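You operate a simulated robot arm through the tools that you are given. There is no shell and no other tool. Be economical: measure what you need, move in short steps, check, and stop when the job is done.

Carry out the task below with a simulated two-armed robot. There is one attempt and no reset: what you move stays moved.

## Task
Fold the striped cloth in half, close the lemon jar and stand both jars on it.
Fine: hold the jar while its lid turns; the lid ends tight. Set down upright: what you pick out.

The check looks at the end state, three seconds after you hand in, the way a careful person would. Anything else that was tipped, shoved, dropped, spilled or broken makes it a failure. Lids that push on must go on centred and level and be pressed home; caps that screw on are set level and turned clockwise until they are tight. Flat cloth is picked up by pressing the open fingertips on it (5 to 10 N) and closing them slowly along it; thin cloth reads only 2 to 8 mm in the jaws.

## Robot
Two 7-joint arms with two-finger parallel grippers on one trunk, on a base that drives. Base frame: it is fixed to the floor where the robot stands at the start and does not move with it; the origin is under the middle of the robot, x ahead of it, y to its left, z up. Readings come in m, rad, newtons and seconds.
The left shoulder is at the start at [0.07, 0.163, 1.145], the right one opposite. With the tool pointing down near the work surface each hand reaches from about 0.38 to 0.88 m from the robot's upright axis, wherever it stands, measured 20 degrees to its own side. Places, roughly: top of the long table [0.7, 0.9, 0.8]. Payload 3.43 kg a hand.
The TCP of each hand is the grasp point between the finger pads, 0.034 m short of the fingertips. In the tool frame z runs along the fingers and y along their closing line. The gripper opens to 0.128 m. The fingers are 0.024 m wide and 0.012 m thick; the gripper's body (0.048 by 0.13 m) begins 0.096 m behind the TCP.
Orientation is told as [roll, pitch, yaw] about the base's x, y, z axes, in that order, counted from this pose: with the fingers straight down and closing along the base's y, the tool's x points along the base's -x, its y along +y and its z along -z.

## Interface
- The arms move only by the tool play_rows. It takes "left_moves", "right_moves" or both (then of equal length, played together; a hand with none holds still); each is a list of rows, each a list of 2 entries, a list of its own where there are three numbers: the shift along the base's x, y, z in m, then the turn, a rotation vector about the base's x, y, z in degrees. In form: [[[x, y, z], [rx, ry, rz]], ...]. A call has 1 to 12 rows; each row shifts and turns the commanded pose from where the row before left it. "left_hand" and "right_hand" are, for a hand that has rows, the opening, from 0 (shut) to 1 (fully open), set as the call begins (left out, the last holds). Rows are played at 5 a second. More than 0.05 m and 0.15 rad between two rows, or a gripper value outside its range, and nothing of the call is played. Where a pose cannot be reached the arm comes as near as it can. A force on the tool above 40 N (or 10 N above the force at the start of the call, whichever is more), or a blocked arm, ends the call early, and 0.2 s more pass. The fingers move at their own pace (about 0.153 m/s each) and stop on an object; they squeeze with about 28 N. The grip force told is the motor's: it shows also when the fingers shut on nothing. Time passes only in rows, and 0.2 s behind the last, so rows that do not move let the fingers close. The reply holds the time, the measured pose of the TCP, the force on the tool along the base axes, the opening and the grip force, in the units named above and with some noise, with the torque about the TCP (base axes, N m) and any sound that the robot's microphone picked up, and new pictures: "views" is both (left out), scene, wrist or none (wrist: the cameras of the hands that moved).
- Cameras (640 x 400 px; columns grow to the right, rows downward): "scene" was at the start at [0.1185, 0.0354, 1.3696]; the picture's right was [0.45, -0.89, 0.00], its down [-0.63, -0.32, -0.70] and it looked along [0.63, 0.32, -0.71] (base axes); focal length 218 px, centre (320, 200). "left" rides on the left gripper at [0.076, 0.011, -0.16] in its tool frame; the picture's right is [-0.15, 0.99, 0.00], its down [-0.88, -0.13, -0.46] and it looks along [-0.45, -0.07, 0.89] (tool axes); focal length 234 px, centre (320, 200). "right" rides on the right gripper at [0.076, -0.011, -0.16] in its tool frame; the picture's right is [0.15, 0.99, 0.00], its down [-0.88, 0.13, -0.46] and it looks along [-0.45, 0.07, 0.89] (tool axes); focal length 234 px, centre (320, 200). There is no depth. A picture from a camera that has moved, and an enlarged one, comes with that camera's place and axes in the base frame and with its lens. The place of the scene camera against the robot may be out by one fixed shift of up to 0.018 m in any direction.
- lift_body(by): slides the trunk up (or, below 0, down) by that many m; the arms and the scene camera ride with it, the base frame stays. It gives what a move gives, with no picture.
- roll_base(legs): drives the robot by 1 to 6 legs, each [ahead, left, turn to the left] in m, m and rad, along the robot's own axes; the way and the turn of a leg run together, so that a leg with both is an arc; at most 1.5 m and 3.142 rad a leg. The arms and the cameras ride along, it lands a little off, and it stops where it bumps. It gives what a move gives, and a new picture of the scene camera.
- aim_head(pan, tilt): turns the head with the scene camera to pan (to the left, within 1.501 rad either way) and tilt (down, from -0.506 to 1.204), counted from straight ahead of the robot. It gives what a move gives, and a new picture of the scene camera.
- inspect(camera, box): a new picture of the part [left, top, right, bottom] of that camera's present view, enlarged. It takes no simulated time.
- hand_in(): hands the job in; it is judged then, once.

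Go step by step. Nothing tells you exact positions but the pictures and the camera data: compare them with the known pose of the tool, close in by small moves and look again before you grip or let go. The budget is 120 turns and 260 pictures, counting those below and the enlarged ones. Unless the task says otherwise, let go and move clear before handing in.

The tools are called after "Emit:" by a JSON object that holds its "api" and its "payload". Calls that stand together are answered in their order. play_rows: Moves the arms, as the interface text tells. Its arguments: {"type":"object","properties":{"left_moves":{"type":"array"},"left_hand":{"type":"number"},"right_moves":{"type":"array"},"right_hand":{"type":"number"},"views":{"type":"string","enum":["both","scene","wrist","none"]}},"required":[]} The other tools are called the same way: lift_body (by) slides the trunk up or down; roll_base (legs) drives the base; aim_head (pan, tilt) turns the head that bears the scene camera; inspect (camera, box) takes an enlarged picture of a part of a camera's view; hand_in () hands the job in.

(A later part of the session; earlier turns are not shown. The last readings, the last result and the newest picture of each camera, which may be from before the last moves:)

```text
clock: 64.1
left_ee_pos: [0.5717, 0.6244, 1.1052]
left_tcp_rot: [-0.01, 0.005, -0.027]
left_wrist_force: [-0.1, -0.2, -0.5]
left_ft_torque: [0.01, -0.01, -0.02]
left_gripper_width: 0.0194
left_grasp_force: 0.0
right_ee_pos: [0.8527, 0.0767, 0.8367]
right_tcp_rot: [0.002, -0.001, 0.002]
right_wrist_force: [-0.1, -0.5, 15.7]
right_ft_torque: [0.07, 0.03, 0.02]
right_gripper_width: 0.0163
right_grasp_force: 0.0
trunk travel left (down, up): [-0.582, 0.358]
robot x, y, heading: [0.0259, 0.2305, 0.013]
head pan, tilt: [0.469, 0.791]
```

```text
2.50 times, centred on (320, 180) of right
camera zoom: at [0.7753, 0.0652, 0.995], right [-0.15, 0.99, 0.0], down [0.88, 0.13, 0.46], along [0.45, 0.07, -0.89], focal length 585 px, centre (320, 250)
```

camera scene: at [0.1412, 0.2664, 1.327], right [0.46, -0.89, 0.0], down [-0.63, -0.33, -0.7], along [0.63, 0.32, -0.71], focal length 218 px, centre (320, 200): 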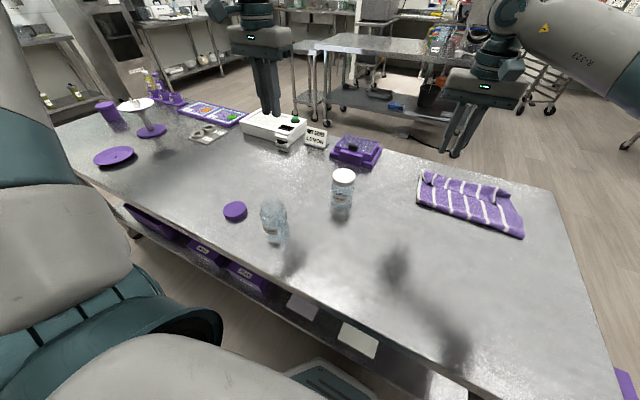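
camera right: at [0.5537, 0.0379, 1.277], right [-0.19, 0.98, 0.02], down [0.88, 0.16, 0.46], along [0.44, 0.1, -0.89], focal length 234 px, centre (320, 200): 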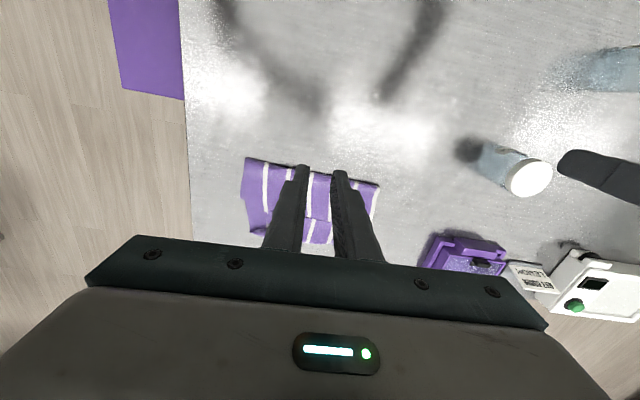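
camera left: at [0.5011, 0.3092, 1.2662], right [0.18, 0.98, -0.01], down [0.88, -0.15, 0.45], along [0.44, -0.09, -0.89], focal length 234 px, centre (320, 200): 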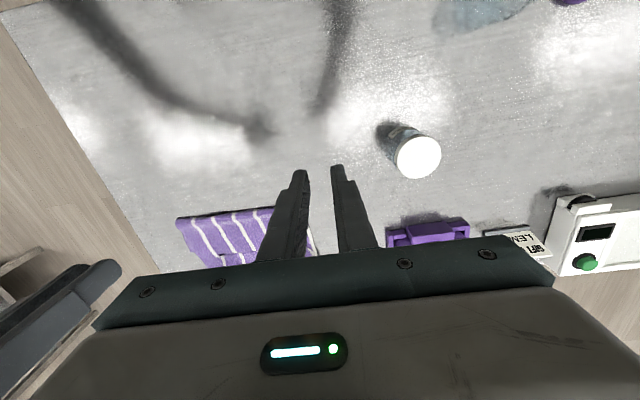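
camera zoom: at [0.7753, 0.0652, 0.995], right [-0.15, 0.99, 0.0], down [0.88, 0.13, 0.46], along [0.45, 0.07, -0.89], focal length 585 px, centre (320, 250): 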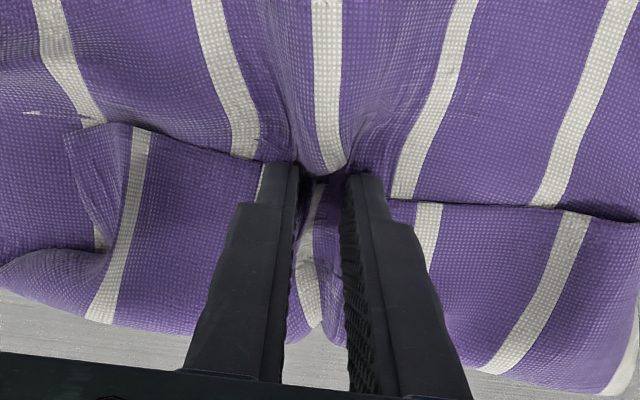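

Emit:
{"api": "play_rows", "payload": {"right_moves": [[[0, 0, 0.0004], [0, 0, 0]]], "right_hand": 0.09, "views": "none"}}

Emit:
{"api": "play_rows", "payload": {"right_moves": [[[0, 0, 0], [0, 0, 0]]], "right_hand": 0.05, "views": "none"}}

Emit:
{"api": "play_rows", "payload": {"right_moves": [[[0, 0, 0], [0, 0, 0]], [[0, 0, 0], [0, 0, 0]]], "right_hand": 0, "views": "none"}}

Emit:
{"api": "play_rows", "payload": {"right_moves": [[[0, 0, 0.02], [0, 0, 0]], [[0, 0, 0.03], [0, 0, 0]], [[0, 0, 0], [0, 0, 0]]]}}

```text
clock: 64.5
left_ee_pos: [0.5712, 0.6251, 1.1072]
left_tcp_rot: [-0.01, 0.006, -0.026]
left_wrist_force: [1.1, -0.2, 1.0]
left_ft_torque: [0.0, -0.03, 0.0]
left_gripper_width: 0.0193
left_grasp_force: 0.1
right_ee_pos: [0.8531, 0.0777, 0.8366]
right_tcp_rot: [0.003, -0.001, 0.002]
right_wrist_force: [-0.3, -0.8, 13.9]
right_ft_torque: [0.02, 0.09, 0.0]
right_gripper_width: 0.0117
right_grasp_force: 0.1
trunk travel left (down, up): [-0.582, 0.358]
robot x, y, heading: [0.0251, 0.2356, 0.007]
head pan, tilt: [0.469, 0.791]
```

```text
clock: 64.9
left_ee_pos: [0.5718, 0.6254, 1.1063]
left_tcp_rot: [-0.011, 0.006, -0.028]
left_wrist_force: [-0.7, 0.0, 0.4]
left_ft_torque: [-0.05, 0.01, 0.02]
left_gripper_width: 0.0191
left_grasp_force: 0.1
right_ee_pos: [0.8521, 0.0775, 0.8369]
right_tcp_rot: [0.002, -0.002, 0.001]
right_wrist_force: [-1.4, 0.1, 13.4]
right_ft_torque: [0.02, 0.04, 0.02]
right_gripper_width: 0.0069
right_grasp_force: 0.7
trunk travel left (down, up): [-0.582, 0.358]
robot x, y, heading: [0.0251, 0.2266, 0.007]
head pan, tilt: [0.469, 0.791]
```

```text
clock: 65.5
left_ee_pos: [0.5722, 0.6252, 1.1064]
left_tcp_rot: [-0.011, 0.006, -0.029]
left_wrist_force: [0.8, 0.0, 0.8]
left_ft_torque: [-0.02, 0.01, -0.02]
left_gripper_width: 0.0194
left_grasp_force: 0.0
right_ee_pos: [0.8527, 0.0777, 0.8372]
right_tcp_rot: [0.0, -0.003, 0.003]
right_wrist_force: [-1.2, 1.2, 12.8]
right_ft_torque: [0.04, 0.07, 0.07]
right_gripper_width: 0.0029
right_grasp_force: 28.0
trunk travel left (down, up): [-0.582, 0.358]
robot x, y, heading: [0.0265, 0.2309, 0.008]
head pan, tilt: [0.469, 0.791]
```

```text
clock: 66.3
left_ee_pos: [0.5741, 0.6251, 1.1045]
left_tcp_rot: [-0.011, 0.007, -0.03]
left_wrist_force: [-0.3, 0.5, 0.2]
left_ft_torque: [0.02, 0.01, -0.04]
left_gripper_width: 0.0193
left_grasp_force: 0.1
right_ee_pos: [0.8529, 0.0765, 0.8844]
right_tcp_rot: [0.0, 0.003, 0.001]
right_wrist_force: [0.2, 0.2, -0.7]
right_ft_torque: [-0.01, 0.01, -0.01]
right_gripper_width: 0.0023
right_grasp_force: 28.4
trunk travel left (down, up): [-0.582, 0.358]
robot x, y, heading: [0.0227, 0.2314, 0.007]
head pan, tilt: [0.469, 0.791]
camera scene: at [0.1448, 0.2662, 1.3264], right [0.46, -0.89, 0.0], down [-0.63, -0.33, -0.7], along [0.62, 0.32, -0.71], focal length 218 px, centre (320, 200)
camera right: at [0.7763, 0.0658, 1.0429], right [-0.15, 0.99, 0.0], down [0.88, 0.13, 0.45], along [0.45, 0.07, -0.89], focal length 234 px, centre (320, 200)
```

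scene: 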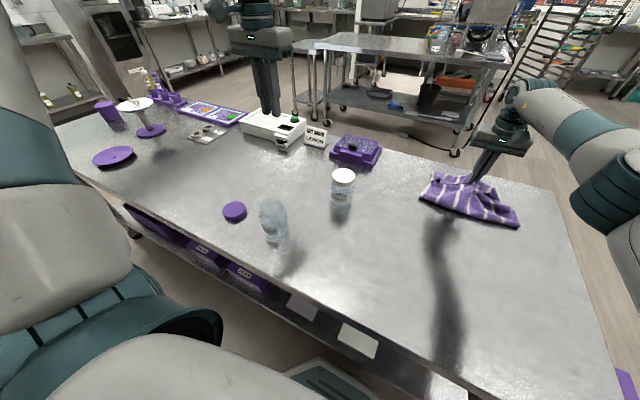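
right: 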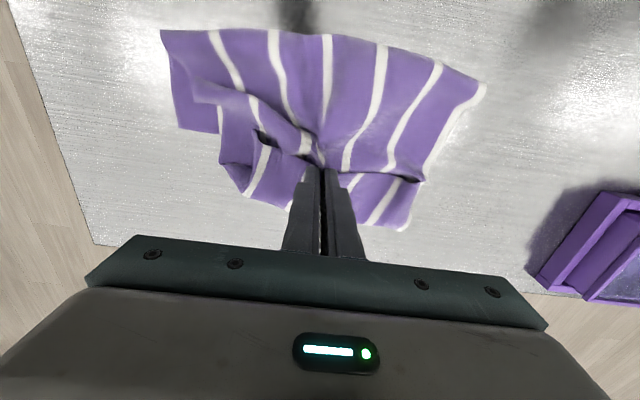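

Emit:
{"api": "inspect", "payload": {"camera": "scene", "box": [400, 150, 540, 240]}}

Emit:
{"api": "inspect", "payload": {"camera": "right", "box": [150, 20, 500, 240]}}

```text
4.44 times, centred on (470, 195) of scene
camera zoom: at [0.1448, 0.2662, 1.3264], right [0.46, -0.89, 0.0], down [-0.63, -0.33, -0.7], along [0.62, 0.32, -0.71], focal length 970 px, centre (-347, 222)
```

zoom: 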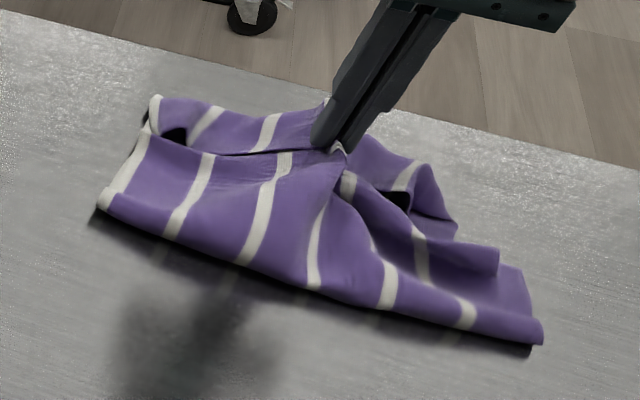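

```text
1.82 times, centred on (325, 130) of right
camera zoom: at [0.7763, 0.0658, 1.0429], right [-0.15, 0.99, 0.0], down [0.88, 0.13, 0.45], along [0.45, 0.07, -0.89], focal length 426 px, centre (311, 327)
```

zoom: 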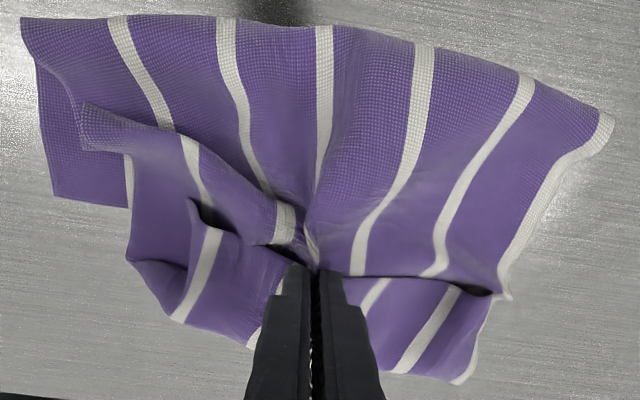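

The pinch took two layers. Rather than press again, I lift the cloth so it hangs and untangles itself, moving back toward the robot.

Emit:
{"api": "play_rows", "payload": {"right_moves": [[[-0.01, 0, 0.045], [0, 0, 0]], [[-0.015, 0, 0.045], [0, 0, 0]], [[-0.015, 0, 0.045], [0, 0, 0]], [[-0.015, 0, 0.045], [0, 0, 0]], [[-0.015, 0, 0.045], [0, 0, 0]], [[-0.01, 0, 0.045], [0, 0, 0]], [[0, 0, 0], [0, 0, 0]], [[0, 0, 0], [0, 0, 0]]]}}

Emit:
{"api": "inspect", "payload": {"camera": "scene", "box": [380, 80, 560, 240]}}

```text
clock: 68.1
left_ee_pos: [0.5723, 0.6249, 1.1059]
left_tcp_rot: [-0.01, 0.003, -0.027]
left_wrist_force: [-0.4, -0.3, 0.6]
left_ft_torque: [-0.02, -0.02, 0.02]
left_gripper_width: 0.0191
left_grasp_force: 0.1
right_ee_pos: [0.7718, 0.0744, 1.1553]
right_tcp_rot: [0.001, 0.0, 0.002]
right_wrist_force: [-0.5, 0.0, -1.1]
right_ft_torque: [0.03, -0.02, 0.0]
right_gripper_width: 0.0028
right_grasp_force: 28.7
trunk travel left (down, up): [-0.582, 0.358]
robot x, y, heading: [0.0206, 0.2333, 0.009]
head pan, tilt: [0.469, 0.791]
camera scene: at [0.1436, 0.2666, 1.3266], right [0.46, -0.89, 0.0], down [-0.63, -0.33, -0.7], along [0.62, 0.32, -0.71], focal length 218 px, centre (320, 200)
camera right: at [0.6946, 0.0627, 1.3152], right [-0.15, 0.99, 0.0], down [0.88, 0.13, 0.46], along [0.45, 0.07, -0.89], focal length 234 px, centre (320, 200)
```

scene: 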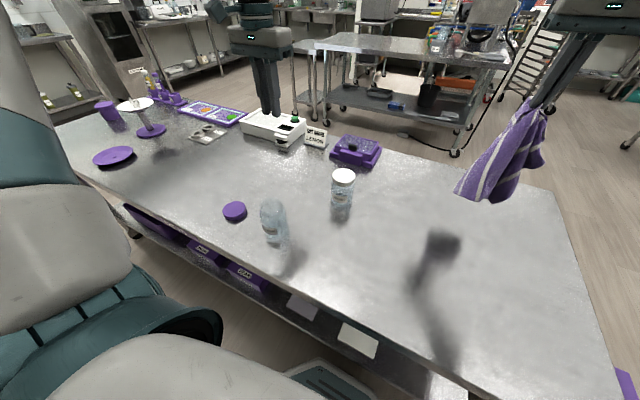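
right: 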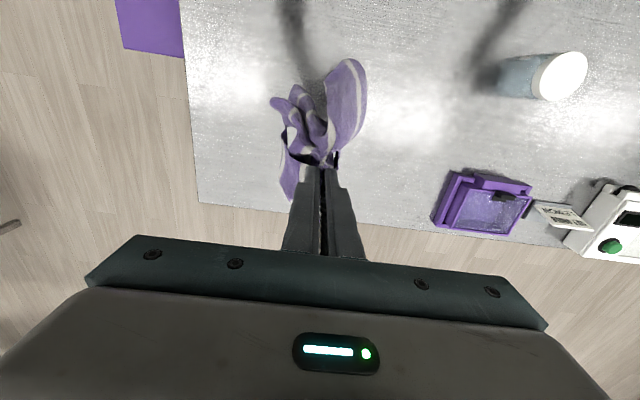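

```text
2.50 times, centred on (470, 160) of scene
camera zoom: at [0.1436, 0.2666, 1.3266], right [0.46, -0.89, 0.0], down [-0.63, -0.33, -0.7], along [0.62, 0.32, -0.71], focal length 546 px, centre (-55, 300)
```

zoom: 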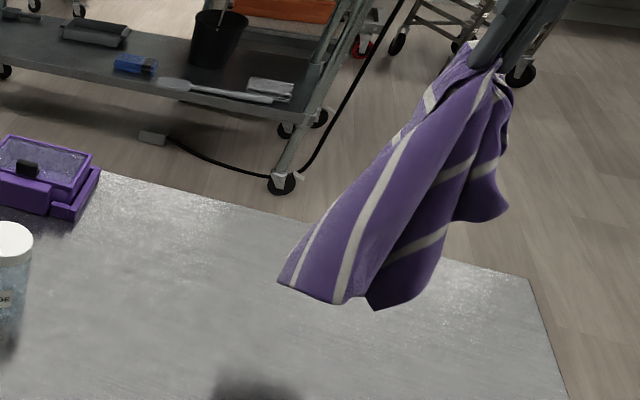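

The cloth hangs by its middle with corners loose. I bring it nearer and higher, while turning the left hand's closing axis across the sheet, ready to pinch a hanging corner in the air.

Emit:
{"api": "play_rows", "payload": {"left_moves": [[[0, 0, 0.005], [0, 0, 8.2]], [[0, 0, 0.005], [0, 0, 8.2]], [[0, 0, 0.005], [0, 0, 8.2]], [[0, 0, 0], [0, 0, 8.2]], [[0, 0, 0], [0, 0, 8.2]], [[0, 0, 0], [0, 0, 8.2]], [[0, 0, 0], [0, 0, 8.2]], [[0, 0, 0], [0, 0, 8.2]], [[0, 0, 0], [0, 0, 8.2]], [[0, 0, 0], [0, 0, 8.2]], [[0, 0, 0], [0, 0, 8.2]]], "right_moves": [[[-0.017, 0.002, 0.008], [0, 0, 0]], [[-0.017, 0.002, 0.008], [0, 0, 0]], [[-0.017, 0.002, 0.008], [0, 0, 0]], [[-0.017, 0.002, 0.008], [0, 0, 0]], [[-0.017, 0.002, 0.008], [0, 0, 0]], [[-0.017, 0.002, 0.008], [0, 0, 0]], [[-0.017, 0.002, 0.008], [0, 0, 0]], [[-0.017, 0.002, 0.008], [0, 0, 0]], [[-0.017, 0.002, 0.008], [0, 0, 0]], [[-0.017, 0.002, 0.008], [0, 0, 0]], [[0, 0, 0], [0, 0, 0]]], "left_hand": 0.5, "views": "none"}}

Emit:
{"api": "aim_head", "payload": {"pan": -0.1, "tilt": 0.6}}

```text
clock: 70.5
left_ee_pos: [0.5737, 0.6255, 1.1201]
left_tcp_rot: [-0.012, 0.005, 1.548]
left_wrist_force: [0.2, 0.3, 0.4]
left_ft_torque: [0.01, 0.04, 0.04]
left_gripper_width: 0.0643
left_grasp_force: 0.1
right_ee_pos: [0.6036, 0.0969, 1.235]
right_tcp_rot: [0.003, 0.001, 0.003]
right_wrist_force: [0.7, 0.5, 0.6]
right_ft_torque: [0.02, 0.0, -0.01]
right_gripper_width: 0.0026
right_grasp_force: 28.5
trunk travel left (down, up): [-0.582, 0.358]
robot x, y, heading: [0.0239, 0.2309, 0.009]
head pan, tilt: [0.469, 0.791]
```

```text
clock: 71.5
left_ee_pos: [0.5727, 0.625, 1.1215]
left_tcp_rot: [-0.011, 0.005, 1.544]
left_wrist_force: [0.1, -1.1, 0.8]
left_ft_torque: [-0.02, 0.0, 0.0]
left_gripper_width: 0.0638
left_grasp_force: 0.1
right_ee_pos: [0.6035, 0.0982, 1.2353]
right_tcp_rot: [0.001, -0.002, 0.002]
right_wrist_force: [-0.9, 0.2, -1.0]
right_ft_torque: [-0.03, 0.04, 0.02]
right_gripper_width: 0.0027
right_grasp_force: 28.3
trunk travel left (down, up): [-0.582, 0.358]
robot x, y, heading: [0.0252, 0.2341, 0.007]
head pan, tilt: [-0.099, 0.6]
camera scene: at [0.1599, 0.2211, 1.3427], right [-0.09, -1.0, 0.0], down [-0.56, 0.05, -0.82], along [0.82, -0.07, -0.57], focal length 218 px, centre (320, 200)
```

scene: 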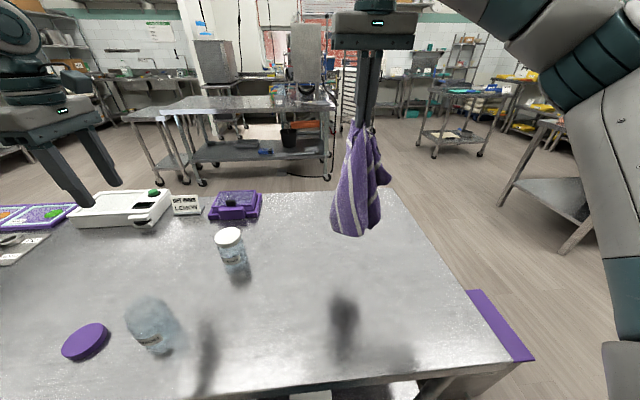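

Emit:
{"api": "inspect", "payload": {"camera": "scene", "box": [310, 110, 410, 250]}}

Emit:
{"api": "inspect", "payload": {"camera": "left", "box": [0, 0, 640, 400]}}

Emit:
{"api": "inspect", "payload": {"camera": "right", "box": [220, 20, 420, 220]}}

```text
2.86 times, centred on (360, 180) of scene
camera zoom: at [0.1599, 0.2211, 1.3427], right [-0.09, -1.0, 0.0], down [-0.56, 0.05, -0.82], along [0.82, -0.07, -0.57], focal length 624 px, centre (206, 257)
```

zoom: 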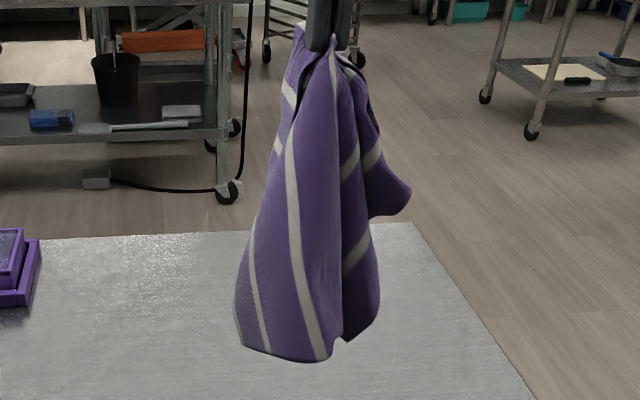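

```text
1.00 times, centred on (320, 200) of left
camera zoom: at [0.5575, 0.5506, 1.2812], right [-0.99, 0.17, -0.01], down [0.15, 0.88, 0.45], along [0.09, 0.44, -0.89], focal length 234 px, centre (320, 200)
```

zoom: 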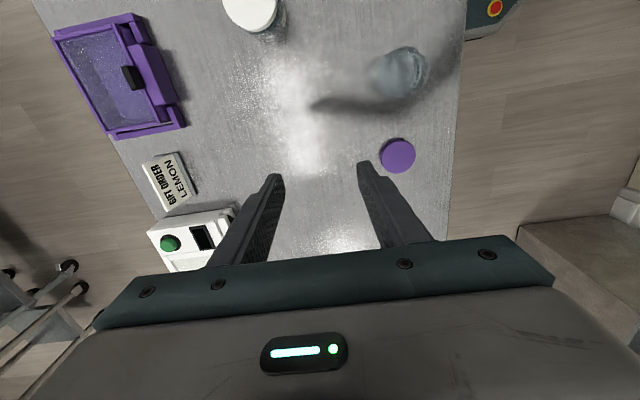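

```text
2.00 times, centred on (320, 120) of right
camera zoom: at [0.5271, 0.0851, 1.3939], right [-0.15, 0.99, 0.0], down [0.88, 0.13, 0.46], along [0.45, 0.07, -0.89], focal length 468 px, centre (320, 360)
```

zoom: 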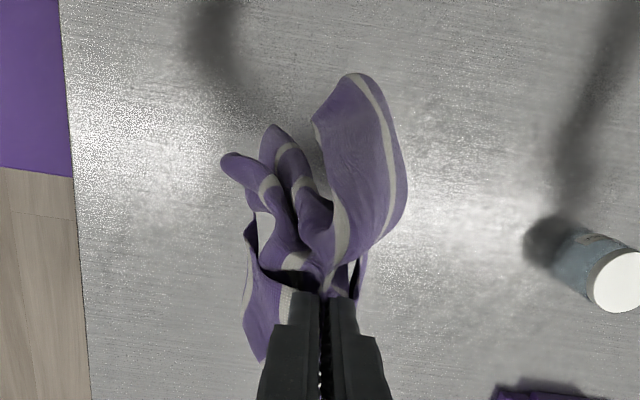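

The left lobe hangs as a vertical sheet. I turn the right hand −40° so that this sheet faces sideways, and bring the left hand back to normal yaw, nearer.

Emit:
{"api": "play_rows", "payload": {"left_moves": [[[-0.005, -0.025, 0], [0, 0, -8.05]], [[-0.005, -0.025, 0], [0, 0, -8.05]], [[-0.005, -0.025, 0], [0, 0, -8.05]], [[-0.005, -0.025, 0], [0, 0, -8.05]], [[-0.005, -0.025, 0], [0, 0, -8.05]], [[-0.005, -0.025, 0], [0, 0, -8.05]], [[-0.005, -0.025, 0], [0, 0, -8.05]], [[-0.005, -0.025, 0], [0, 0, -8.05]], [[-0.005, -0.025, 0], [0, 0, -8.05]], [[0, -0.02, 0], [0, 0, -8.05]], [[0, 0, 0], [0, 0, -8.05]]], "right_moves": [[[0, 0, 0], [0, 0, -8]], [[0, 0, 0], [0, 0, -8]], [[0, 0, 0], [0, 0, -8]], [[0, 0, 0], [0, 0, -8]], [[0, 0, 0], [0, 0, -8]], [[0, 0, 0], [0, 0, 0]], [[0, 0, 0], [0, 0, 0]], [[0, 0, 0], [0, 0, 0]], [[0, 0, 0], [0, 0, 0]], [[0, 0, 0], [0, 0, 0]], [[0, 0, 0], [0, 0, 0]]]}}

Emit:
{"api": "inspect", "payload": {"camera": "scene", "box": [310, 110, 410, 250]}}

```text
clock: 73.9
left_ee_pos: [0.5269, 0.3796, 1.1212]
left_tcp_rot: [-0.01, 0.006, -0.002]
left_wrist_force: [-1.3, -0.4, 1.0]
left_ft_torque: [-0.01, -0.02, 0.03]
left_gripper_width: 0.064
left_grasp_force: 0.2
right_ee_pos: [0.6023, 0.0973, 1.2349]
right_tcp_rot: [0.001, 0.0, -0.699]
right_wrist_force: [-0.4, 1.0, 0.0]
right_ft_torque: [-0.04, -0.05, 0.07]
right_gripper_width: 0.0022
right_grasp_force: 28.2
trunk travel left (down, up): [-0.582, 0.358]
robot x, y, heading: [0.0234, 0.2296, 0.009]
head pan, tilt: [-0.099, 0.6]
camera scene: at [0.159, 0.2212, 1.3428], right [-0.09, -1.0, 0.0], down [-0.56, 0.05, -0.83], along [0.82, -0.08, -0.56], focal length 218 px, centre (320, 200)
camera right: at [0.5359, 0.1369, 1.3941], right [0.52, 0.85, 0.0], down [0.76, -0.47, 0.46], along [0.39, -0.24, -0.89], focal length 234 px, centre (320, 200)
camera left: at [0.452, 0.3929, 1.2814], right [0.15, 0.99, -0.01], down [0.88, -0.13, 0.45], along [0.45, -0.08, -0.89], focal length 234 px, centre (320, 200)
```

scene: 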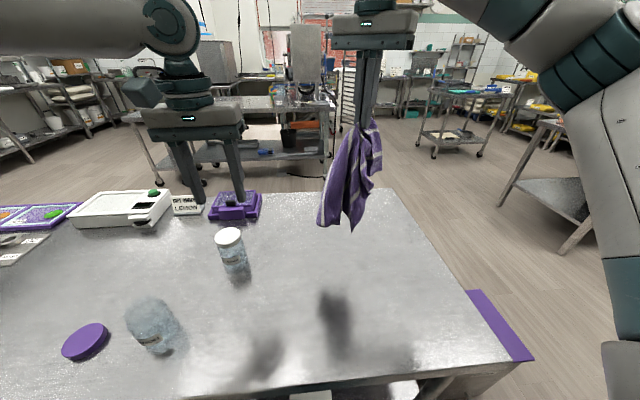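
right: 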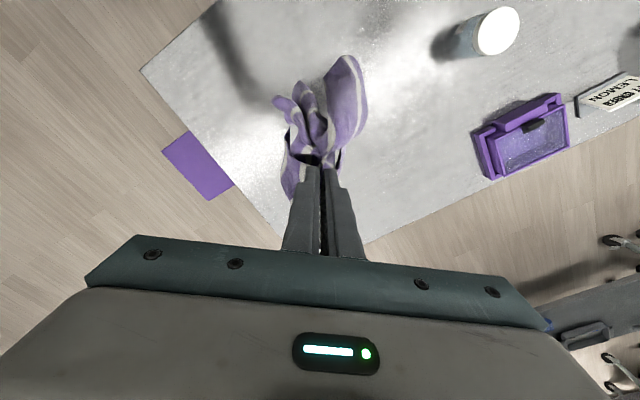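
left: 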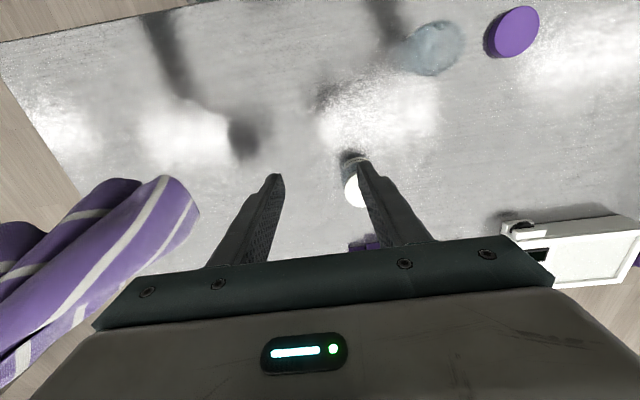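

```text
2.86 times, centred on (360, 180) of scene
camera zoom: at [0.159, 0.2212, 1.3428], right [-0.09, -1.0, 0.0], down [-0.56, 0.05, -0.83], along [0.82, -0.08, -0.56], focal length 624 px, centre (206, 257)
```

zoom: 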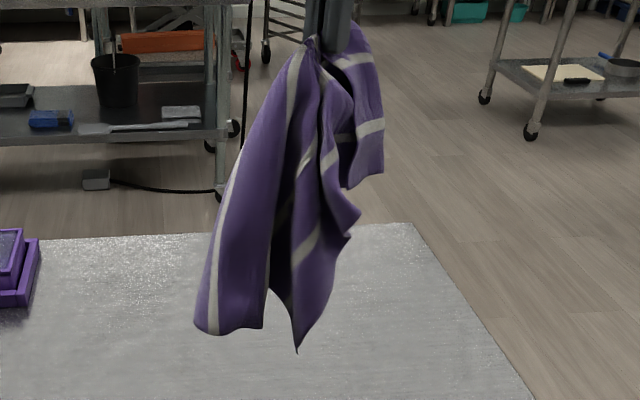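

The hanging bundle has its corners close together. Simpler: lay it down far-edge first by lowering while drawing back toward the robot, then spread the corners by pressing and dragging. I turn the right hand back and lay it.

Emit:
{"api": "play_rows", "payload": {"right_moves": [[[0.02, 0, 0], [0, 0, 8]], [[0.02, 0, 0], [0, 0, 8]], [[0.02, 0, 0], [0, 0, 8]], [[0.02, 0, 0], [0, 0, 8]], [[0.01, 0, -0.03], [0, 0, 8]], [[0, 0, -0.045], [0, 0, 0]], [[0, 0, -0.045], [0, 0, 0]], [[0, 0, -0.045], [0, 0, 0]], [[0, 0, 0], [0, 0, 0]]], "views": "none"}}

Emit:
{"api": "play_rows", "payload": {"right_moves": [[[-0.02, 0, -0.03], [0, 0, 0]], [[-0.03, 0, -0.03], [0, 0, 0]], [[-0.03, 0, -0.03], [0, 0, 0]], [[-0.03, 0, -0.03], [0, 0, 0]], [[-0.03, 0, -0.03], [0, 0, 0]], [[-0.03, 0, -0.03], [0, 0, 0]], [[-0.03, 0, -0.02], [0, 0, 0]], [[-0.02, 0, 0], [0, 0, 0]], [[0, 0, 0], [0, 0, 0]]]}}

Emit:
{"api": "inspect", "payload": {"camera": "scene", "box": [290, 180, 490, 340]}}

```text
clock: 75.9
left_ee_pos: [0.5279, 0.3802, 1.1211]
left_tcp_rot: [-0.01, 0.005, 0.001]
left_wrist_force: [0.6, -0.2, 0.0]
left_ft_torque: [-0.01, -0.06, 0.02]
left_gripper_width: 0.0639
left_grasp_force: 0.0
right_ee_pos: [0.6952, 0.0967, 1.0702]
right_tcp_rot: [0.001, -0.002, 0.0]
right_wrist_force: [-0.1, -0.3, -0.2]
right_ft_torque: [-0.02, -0.03, -0.05]
right_gripper_width: 0.0027
right_grasp_force: 28.2
trunk travel left (down, up): [-0.582, 0.358]
robot x, y, heading: [0.0232, 0.2295, 0.001]
head pan, tilt: [-0.099, 0.6]
```

```text
clock: 77.9
left_ee_pos: [0.5281, 0.3788, 1.1202]
left_tcp_rot: [-0.011, 0.007, -0.001]
left_wrist_force: [1.3, 0.9, -0.6]
left_ft_torque: [-0.03, -0.03, -0.01]
left_gripper_width: 0.0641
left_grasp_force: 0.1
right_ee_pos: [0.4725, 0.0969, 0.8697]
right_tcp_rot: [0.002, 0.004, 0.001]
right_wrist_force: [0.1, -0.7, 0.0]
right_ft_torque: [0.05, 0.04, -0.01]
right_gripper_width: 0.0026
right_grasp_force: 27.9
trunk travel left (down, up): [-0.582, 0.358]
robot x, y, heading: [0.0281, 0.2309, 0.007]
head pan, tilt: [-0.099, 0.6]
camera scene: at [0.16, 0.2209, 1.3427], right [-0.09, -1.0, 0.0], down [-0.56, 0.05, -0.82], along [0.82, -0.08, -0.57], focal length 218 px, centre (320, 200)
camera right: at [0.396, 0.0859, 1.0288], right [-0.15, 0.99, 0.0], down [0.88, 0.13, 0.46], along [0.45, 0.07, -0.89], focal length 234 px, centre (320, 200)
```

scene: 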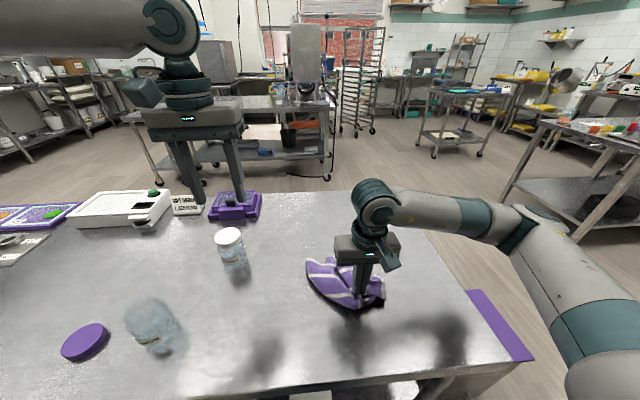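
right: 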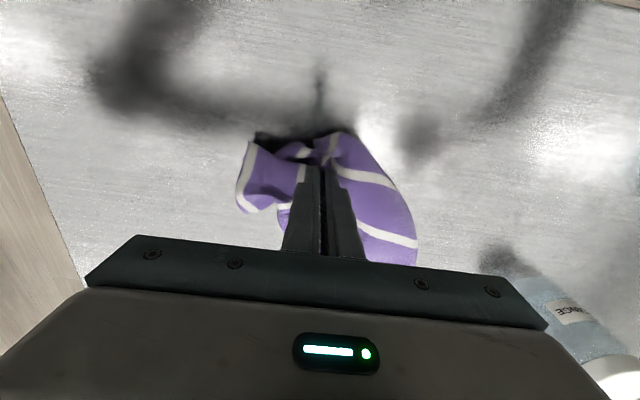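

```text
2.50 times, centred on (390, 260) of scene
camera zoom: at [0.16, 0.2209, 1.3427], right [-0.09, -1.0, 0.0], down [-0.56, 0.05, -0.82], along [0.82, -0.08, -0.57], focal length 546 px, centre (145, 50)
```

zoom: 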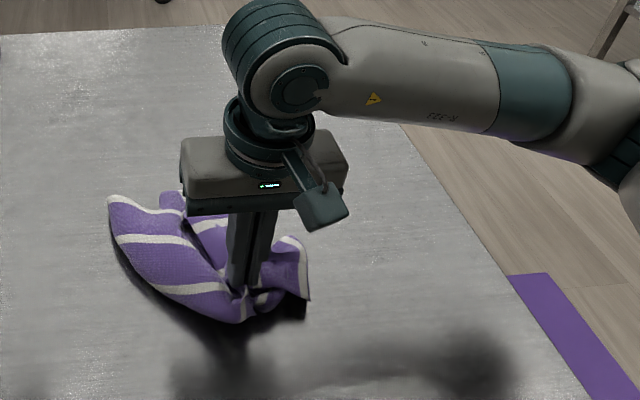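

Emit:
{"api": "play_rows", "payload": {"right_moves": [[[-0.02, 0, -0.015], [0, 0, 0]], [[-0.02, 0, -0.01], [0, 0, 0]], [[0, 0, 0], [0, 0, 0]]], "views": "none"}}

Emit:
{"api": "play_rows", "payload": {"right_moves": [[[0, 0, 0], [0, 0, 0]], [[0, 0, 0.03], [0, 0, 0]], [[-0.02, 0, 0.045], [0, 0, 0]], [[-0.02, 0, 0.045], [0, 0, 0]], [[-0.02, -0.02, 0.04], [0, 0, 0]], [[0, -0.04, 0.03], [0, 0, 0]], [[0, -0.04, 0.02], [0, 0, 0]], [[0, -0.045, 0], [0, 0, 0]]], "right_hand": 0.2, "views": "wrist"}}

Emit:
{"api": "inspect", "payload": {"camera": "scene", "box": [270, 200, 470, 340]}}

```text
clock: 78.7
left_ee_pos: [0.5288, 0.3798, 1.121]
left_tcp_rot: [-0.01, 0.005, -0.001]
left_wrist_force: [-0.3, -1.2, -0.6]
left_ft_torque: [-0.02, 0.02, 0.02]
left_gripper_width: 0.064
left_grasp_force: 0.1
right_ee_pos: [0.4335, 0.1, 0.8445]
right_tcp_rot: [0.003, -0.001, 0.001]
right_wrist_force: [0.5, 0.8, 4.1]
right_ft_torque: [-0.02, -0.07, -0.02]
right_gripper_width: 0.0026
right_grasp_force: 27.6
trunk travel left (down, up): [-0.582, 0.358]
robot x, y, heading: [0.0294, 0.2304, 0.008]
head pan, tilt: [-0.099, 0.6]
```

```text
clock: 80.5
left_ee_pos: [0.5268, 0.377, 1.121]
left_tcp_rot: [-0.009, 0.005, -0.001]
left_wrist_force: [0.2, -0.7, 0.8]
left_ft_torque: [0.04, -0.03, 0.01]
left_gripper_width: 0.0642
left_grasp_force: 0.1
right_ee_pos: [0.374, -0.0518, 1.0553]
right_tcp_rot: [0.004, 0.0, 0.003]
right_wrist_force: [0.1, 0.5, 0.7]
right_ft_torque: [0.03, -0.03, -0.01]
right_gripper_width: 0.0258
right_grasp_force: 0.1
trunk travel left (down, up): [-0.582, 0.358]
robot x, y, heading: [0.0233, 0.2296, 0.013]
head pan, tilt: [-0.099, 0.6]
camera right: at [0.2974, -0.0641, 1.2141], right [-0.15, 0.99, 0.0], down [0.88, 0.13, 0.46], along [0.45, 0.07, -0.89], focal length 234 px, centre (320, 200)
```

right: 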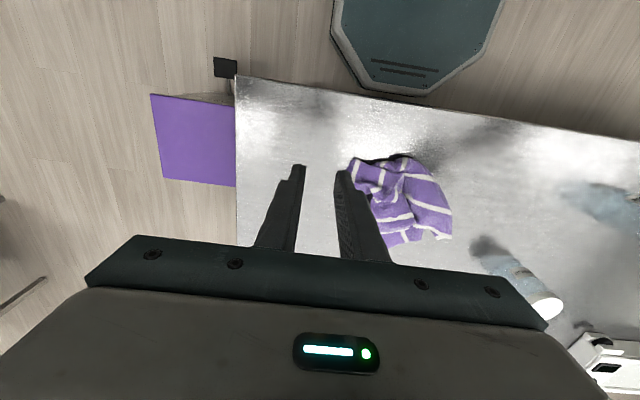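

```text
2.86 times, centred on (370, 270) of scene
camera zoom: at [0.1583, 0.2185, 1.3429], right [-0.09, -1.0, 0.0], down [-0.56, 0.05, -0.83], along [0.82, -0.07, -0.56], focal length 624 px, centre (177, 0)
```

zoom: 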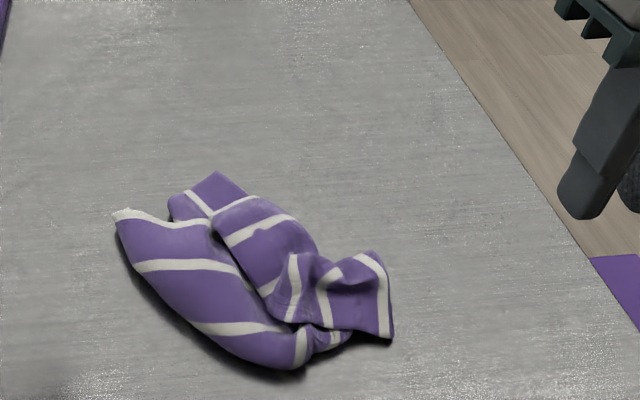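

The cloth lies loose with corners A (left, far-edge/white-border) at about (0.56, 0.245) and D at about (0.41, 0.02), both ends of the long white-bordered edge. If each hand grips one of these, I can fold along that edge close to the robot. I position both hands above them.

Emit:
{"api": "play_rows", "payload": {"left_moves": [[[0.002, -0.03, -0.025], [0, 0, 0]], [[0.002, -0.03, -0.025], [0, 0, 0]], [[0.002, -0.03, -0.03], [0, 0, 0]], [[0.002, -0.03, -0.03], [0, 0, 0]], [[0.002, -0.03, -0.03], [0, 0, 0]], [[0.0, -0.01, -0.03], [0, 0, 0]]], "right_moves": [[[0.01, 0.01, -0.02], [0, 0, 0]], [[0.01, 0.01, -0.02], [0, 0, 0]], [[0.01, 0.01, -0.02], [0, 0, 0]], [[0.01, 0.01, -0.02], [0, 0, 0]], [[0.01, 0.01, -0.02], [0, 0, 0]], [[0, 0, 0], [0, 0, 0]]], "left_hand": 0.38, "right_hand": 0.38, "views": "none"}}

Emit:
{"api": "inspect", "payload": {"camera": "left", "box": [160, 60, 480, 260]}}

Emit:
{"api": "inspect", "payload": {"camera": "right", "box": [200, 60, 520, 260]}}

```text
clock: 81.9
left_ee_pos: [0.5255, 0.3538, 1.0305]
left_tcp_rot: [-0.011, 0.009, 0.003]
left_wrist_force: [-0.5, 0.4, 0.1]
left_ft_torque: [-0.01, 0.03, 0.0]
left_gripper_width: 0.0487
left_grasp_force: 0.0
left hand out of reach, approached as far as the arm can: row 1, 2, 3, 4, 5, 6
right_ee_pos: [0.4246, 0.0017, 0.9533]
right_tcp_rot: [0.001, 0.002, 0.001]
right_wrist_force: [0.2, 0.0, 0.8]
right_ft_torque: [-0.01, 0.03, 0.01]
right_gripper_width: 0.0487
right_grasp_force: 0.0
trunk travel left (down, up): [-0.582, 0.358]
robot x, y, heading: [0.0248, 0.2297, 0.01]
head pan, tilt: [-0.099, 0.6]
```

```text
2.00 times, centred on (320, 160) of left
camera zoom: at [0.4504, 0.3657, 1.1913], right [0.15, 0.99, -0.01], down [0.88, -0.12, 0.45], along [0.45, -0.08, -0.89], focal length 468 px, centre (320, 280)
```

zoom: 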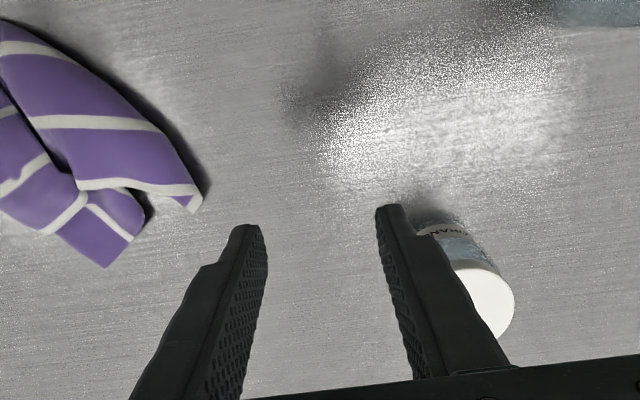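

```text
2.00 times, centred on (360, 160) of right
camera zoom: at [0.3477, -0.0097, 1.1123], right [-0.15, 0.99, 0.0], down [0.88, 0.13, 0.46], along [0.45, 0.07, -0.89], focal length 468 px, centre (240, 280)
```

zoom: 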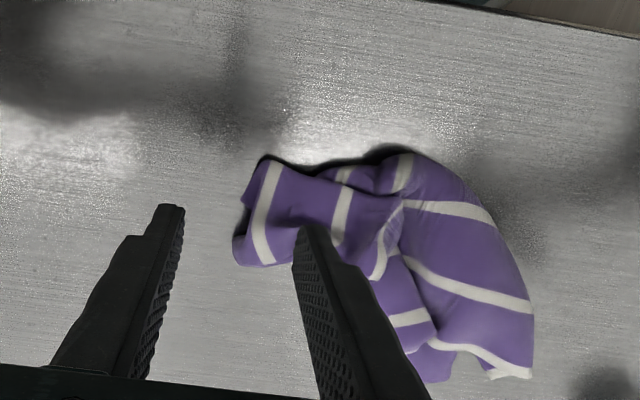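

Left again cannot reach so far inward, so I drive right so it works on its own side. The corner near (0.46, 0.0) is the purple-margin corner C; A and B (the far edge's ends) are the free ones, so left will take A first, then right B.

Emit:
{"api": "roll_base", "payload": {"legs": [[-0.02, 0, 0], [0, -0.3, 0]]}}

Emit:
{"api": "play_rows", "payload": {"left_moves": [[[0.01, 0.03, 0], [0, 0, 0]], [[0.01, 0.03, 0], [0, 0, 0]], [[0.01, 0.03, 0], [0, 0, 0]], [[0, 0.03, -0.02], [0, 0, 0]], [[0, 0.025, -0.03], [0, 0, 0]], [[0, 0.015, -0.03], [0, 0, 0]]], "left_hand": 0.35, "views": "wrist"}}

Emit:
{"api": "inspect", "payload": {"camera": "left", "box": [160, 60, 480, 260]}}

```text
clock: 84.3
left_ee_pos: [0.5086, 0.0522, 1.0305]
left_tcp_rot: [-0.012, 0.005, -0.001]
left_wrist_force: [0.8, -0.2, 0.7]
left_ft_torque: [0.02, -0.04, 0.02]
left_gripper_width: 0.0485
left_grasp_force: 0.1
right_ee_pos: [0.4051, -0.2987, 0.9539]
right_tcp_rot: [0.001, 0.0, 0.002]
right_wrist_force: [-0.2, 0.1, 0.7]
right_ft_torque: [0.02, 0.01, 0.06]
right_gripper_width: 0.0486
right_grasp_force: 0.1
trunk travel left (down, up): [-0.582, 0.358]
robot x, y, heading: [0.0074, -0.0725, 0.002]
head pan, tilt: [-0.099, 0.6]
camera scene: at [0.1416, -0.0802, 1.3427], right [-0.09, -1.0, 0.0], down [-0.56, 0.05, -0.82], along [0.82, -0.08, -0.57], focal length 218 px, centre (320, 200)
```

scene: 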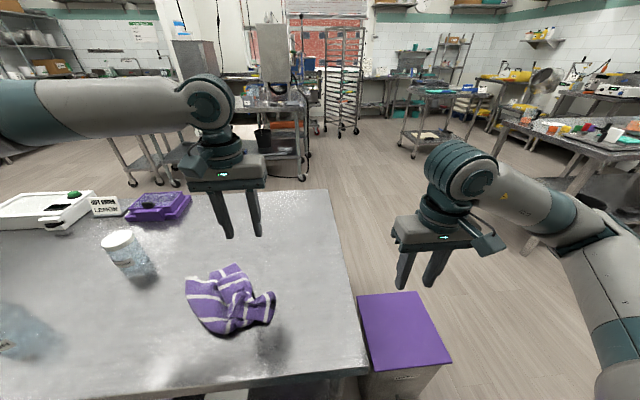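

```text
clock: 85.7
left_ee_pos: [0.5378, 0.2136, 0.9504]
left_tcp_rot: [-0.011, 0.006, -0.001]
left_wrist_force: [0.1, -0.2, -0.1]
left_ft_torque: [0.0, 0.02, 0.0]
left_gripper_width: 0.0448
left_grasp_force: 0.1
right_ee_pos: [0.4064, -0.298, 0.9535]
right_tcp_rot: [0.002, 0.003, 0.0]
right_wrist_force: [-0.5, 1.1, 0.2]
right_ft_torque: [0.02, 0.02, -0.01]
right_gripper_width: 0.0486
right_grasp_force: 0.1
trunk travel left (down, up): [-0.582, 0.358]
robot x, y, heading: [0.0062, -0.0719, 0.003]
head pan, tilt: [-0.099, 0.6]
camera left: at [0.462, 0.2275, 1.111], right [0.15, 0.99, -0.01], down [0.88, -0.13, 0.45], along [0.45, -0.08, -0.89], focal length 234 px, centre (320, 200)
```

left: 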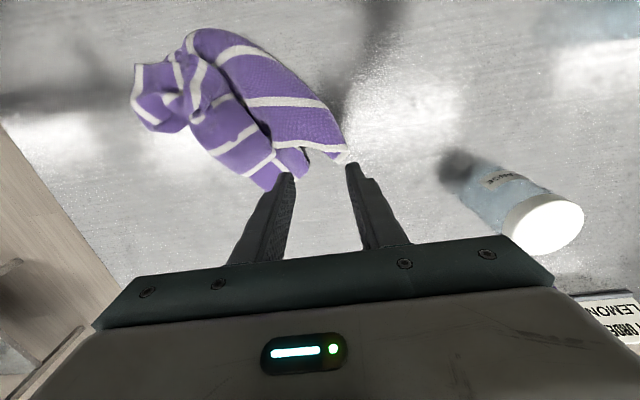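

```text
2.00 times, centred on (320, 160) of left
camera zoom: at [0.462, 0.2275, 1.111], right [0.15, 0.99, -0.01], down [0.88, -0.13, 0.45], along [0.45, -0.08, -0.89], focal length 468 px, centre (320, 280)
```

zoom: 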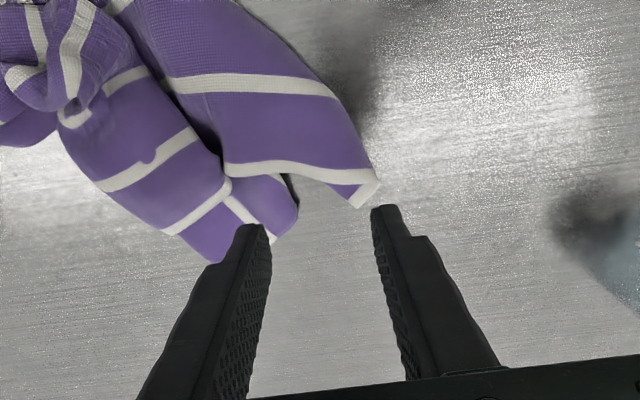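

Emit:
{"api": "play_rows", "payload": {"left_moves": [[[-0.008, -0.003, -0.04], [0, 0, 0]], [[0, 0, -0.04], [0, 0, 0]], [[0, 0, -0.02], [0, 0, 0]], [[0, 0, -0.008], [0, 0, 0]], [[0, 0, -0.003], [0, 0, 0]], [[0, 0, 0], [0, 0, 0]]], "views": "none"}}

Emit:
{"api": "inspect", "payload": {"camera": "left", "box": [200, 80, 440, 240]}}

```text
clock: 87.1
left_ee_pos: [0.5285, 0.2087, 0.8403]
left_tcp_rot: [-0.011, 0.004, 0.001]
left_wrist_force: [0.7, 0.3, 1.4]
left_ft_torque: [-0.01, 0.02, -0.04]
left_gripper_width: 0.045
left_grasp_force: 0.2
right_ee_pos: [0.4057, -0.2992, 0.9545]
right_tcp_rot: [0.002, 0.001, 0.0]
right_wrist_force: [0.4, -0.1, 0.9]
right_ft_torque: [0.02, 0.01, 0.01]
right_gripper_width: 0.049
right_grasp_force: 0.0
trunk travel left (down, up): [-0.582, 0.358]
robot x, y, heading: [0.0092, -0.0718, 0.006]
head pan, tilt: [-0.099, 0.6]
```

```text
2.50 times, centred on (320, 160) of left
camera zoom: at [0.453, 0.2218, 1.0002], right [0.15, 0.99, -0.01], down [0.88, -0.13, 0.45], along [0.45, -0.08, -0.89], focal length 585 px, centre (320, 300)
```

zoom: 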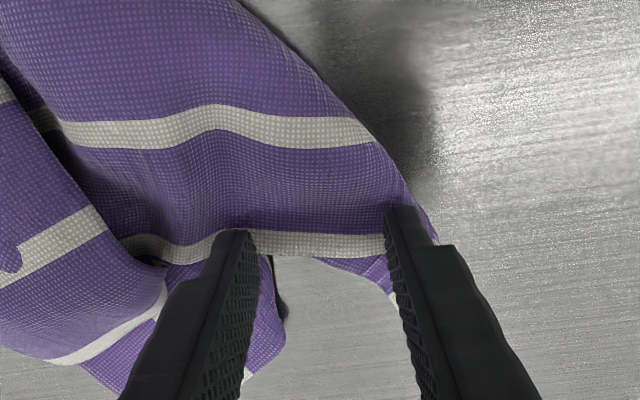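

The fingers are at the very border; I shift 2 cm inward onto the cloth and press.

Emit:
{"api": "play_rows", "payload": {"left_moves": [[[-0.01, 0, 0.015], [0, 0, 0]], [[-0.012, -0.003, 0], [0, 0, 0]], [[0, 0, -0.012], [0, 0, 0]], [[0, 0, -0.003], [0, 0, 0]], [[0, 0, -0.002], [0, 0, 0]], [[0, 0, 0], [0, 0, 0]]], "views": "none"}}

Emit:
{"api": "inspect", "payload": {"camera": "left", "box": [200, 80, 440, 240]}}

```text
clock: 88.5
left_ee_pos: [0.5061, 0.205, 0.8383]
left_tcp_rot: [-0.011, 0.005, 0.0]
left_wrist_force: [0.4, -0.5, 4.4]
left_ft_torque: [-0.08, -0.05, -0.01]
left_gripper_width: 0.0445
left_grasp_force: 0.1
right_ee_pos: [0.4058, -0.2993, 0.9544]
right_tcp_rot: [0.003, 0.001, 0.001]
right_wrist_force: [0.0, 0.5, 0.5]
right_ft_torque: [-0.01, 0.02, -0.02]
right_gripper_width: 0.0484
right_grasp_force: 0.1
trunk travel left (down, up): [-0.582, 0.358]
robot x, y, heading: [0.0063, -0.0685, 0.008]
head pan, tilt: [-0.099, 0.6]
```

```text
2.50 times, centred on (320, 160) of left
camera zoom: at [0.431, 0.2185, 0.9986], right [0.15, 0.99, -0.01], down [0.88, -0.13, 0.45], along [0.45, -0.08, -0.89], focal length 585 px, centre (320, 300)
```

zoom: 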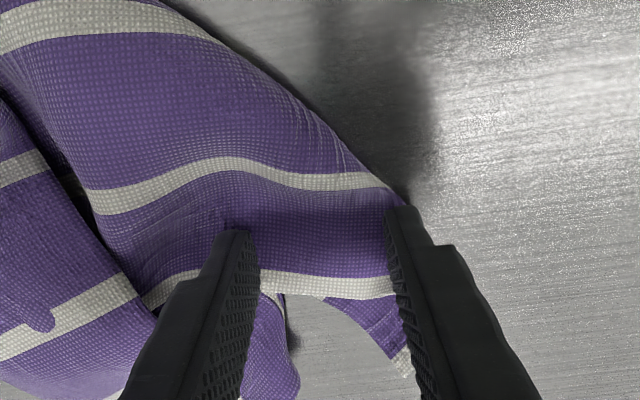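

Emit:
{"api": "play_rows", "payload": {"left_moves": [[[0, -0.003, -0.0008], [0, 0, 0]], [[0, 0, 0], [0, 0, 0]]], "left_hand": 0.31, "views": "none"}}

Emit:
{"api": "play_rows", "payload": {"left_moves": [[[0, 0, 0], [0, 0, 0]]], "left_hand": 0.27, "views": "none"}}

Emit:
{"api": "play_rows", "payload": {"left_moves": [[[0, 0, 0], [0, 0, 0]]], "left_hand": 0.23, "views": "none"}}

Emit:
{"api": "play_rows", "payload": {"left_moves": [[[0, 0, 0], [0, 0, 0]]], "left_hand": 0.19, "views": "none"}}

Emit:
{"api": "inspect", "payload": {"camera": "left", "box": [200, 80, 440, 240]}}

```text
clock: 89.1
left_ee_pos: [0.5071, 0.2022, 0.8371]
left_tcp_rot: [-0.009, 0.003, -0.001]
left_wrist_force: [1.0, 2.6, 12.3]
left_ft_torque: [-0.2, -0.14, 0.02]
left_gripper_width: 0.0385
left_grasp_force: 0.1
right_ee_pos: [0.4039, -0.2993, 0.9547]
right_tcp_rot: [0.001, 0.001, 0.0]
right_wrist_force: [0.4, -0.1, 0.1]
right_ft_torque: [0.01, 0.02, -0.01]
right_gripper_width: 0.0486
right_grasp_force: 0.0
trunk travel left (down, up): [-0.582, 0.358]
robot x, y, heading: [0.0056, -0.0708, 0.002]
head pan, tilt: [-0.099, 0.6]
```

```text
clock: 89.5
left_ee_pos: [0.5057, 0.2017, 0.8378]
left_tcp_rot: [-0.011, 0.002, -0.003]
left_wrist_force: [-0.2, 1.4, 15.2]
left_ft_torque: [-0.22, -0.15, 0.02]
left_gripper_width: 0.0336
left_grasp_force: 0.1
right_ee_pos: [0.4049, -0.2991, 0.9541]
right_tcp_rot: [0.003, 0.0, 0.001]
right_wrist_force: [-0.3, -0.1, 0.7]
right_ft_torque: [0.05, -0.01, 0.01]
right_gripper_width: 0.0486
right_grasp_force: 0.1
trunk travel left (down, up): [-0.582, 0.358]
robot x, y, heading: [0.0064, -0.071, 0.006]
head pan, tilt: [-0.099, 0.6]
```

```text
clock: 89.9
left_ee_pos: [0.5065, 0.2023, 0.8372]
left_tcp_rot: [-0.01, 0.006, -0.001]
left_wrist_force: [0.4, 1.7, 16.3]
left_ft_torque: [-0.22, -0.13, 0.02]
left_gripper_width: 0.0282
left_grasp_force: 0.0
right_ee_pos: [0.4043, -0.2988, 0.9545]
right_tcp_rot: [0.001, -0.001, 0.001]
right_wrist_force: [-0.8, -0.8, -0.3]
right_ft_torque: [-0.01, 0.0, -0.01]
right_gripper_width: 0.0485
right_grasp_force: 0.0
trunk travel left (down, up): [-0.582, 0.358]
robot x, y, heading: [0.0088, -0.0704, 0.007]
head pan, tilt: [-0.099, 0.6]
```

```text
clock: 90.3
left_ee_pos: [0.5066, 0.2025, 0.8376]
left_tcp_rot: [-0.011, 0.002, -0.003]
left_wrist_force: [0.2, 1.2, 16.1]
left_ft_torque: [-0.17, -0.16, -0.01]
left_gripper_width: 0.0233
left_grasp_force: 0.1
right_ee_pos: [0.405, -0.2986, 0.9541]
right_tcp_rot: [0.001, 0.0, -0.001]
right_wrist_force: [0.4, 0.3, 0.7]
right_ft_torque: [-0.01, 0.0, 0.02]
right_gripper_width: 0.0485
right_grasp_force: 0.0
trunk travel left (down, up): [-0.582, 0.358]
robot x, y, heading: [0.0111, -0.0703, 0.008]
head pan, tilt: [-0.099, 0.6]
```

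```text
2.50 times, centred on (320, 160) of left
camera zoom: at [0.4304, 0.2154, 0.998], right [0.15, 0.99, -0.01], down [0.88, -0.13, 0.45], along [0.45, -0.08, -0.89], focal length 585 px, centre (320, 300)
```

zoom: 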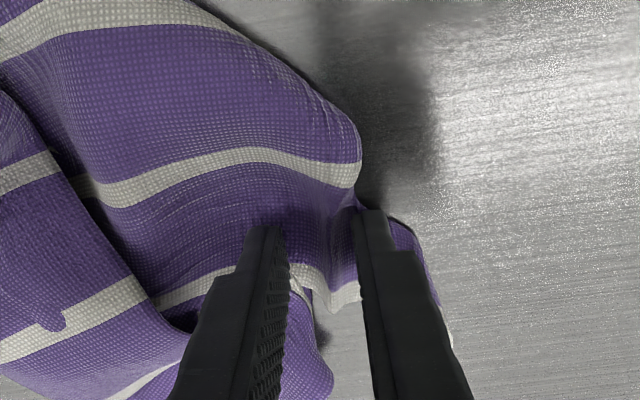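

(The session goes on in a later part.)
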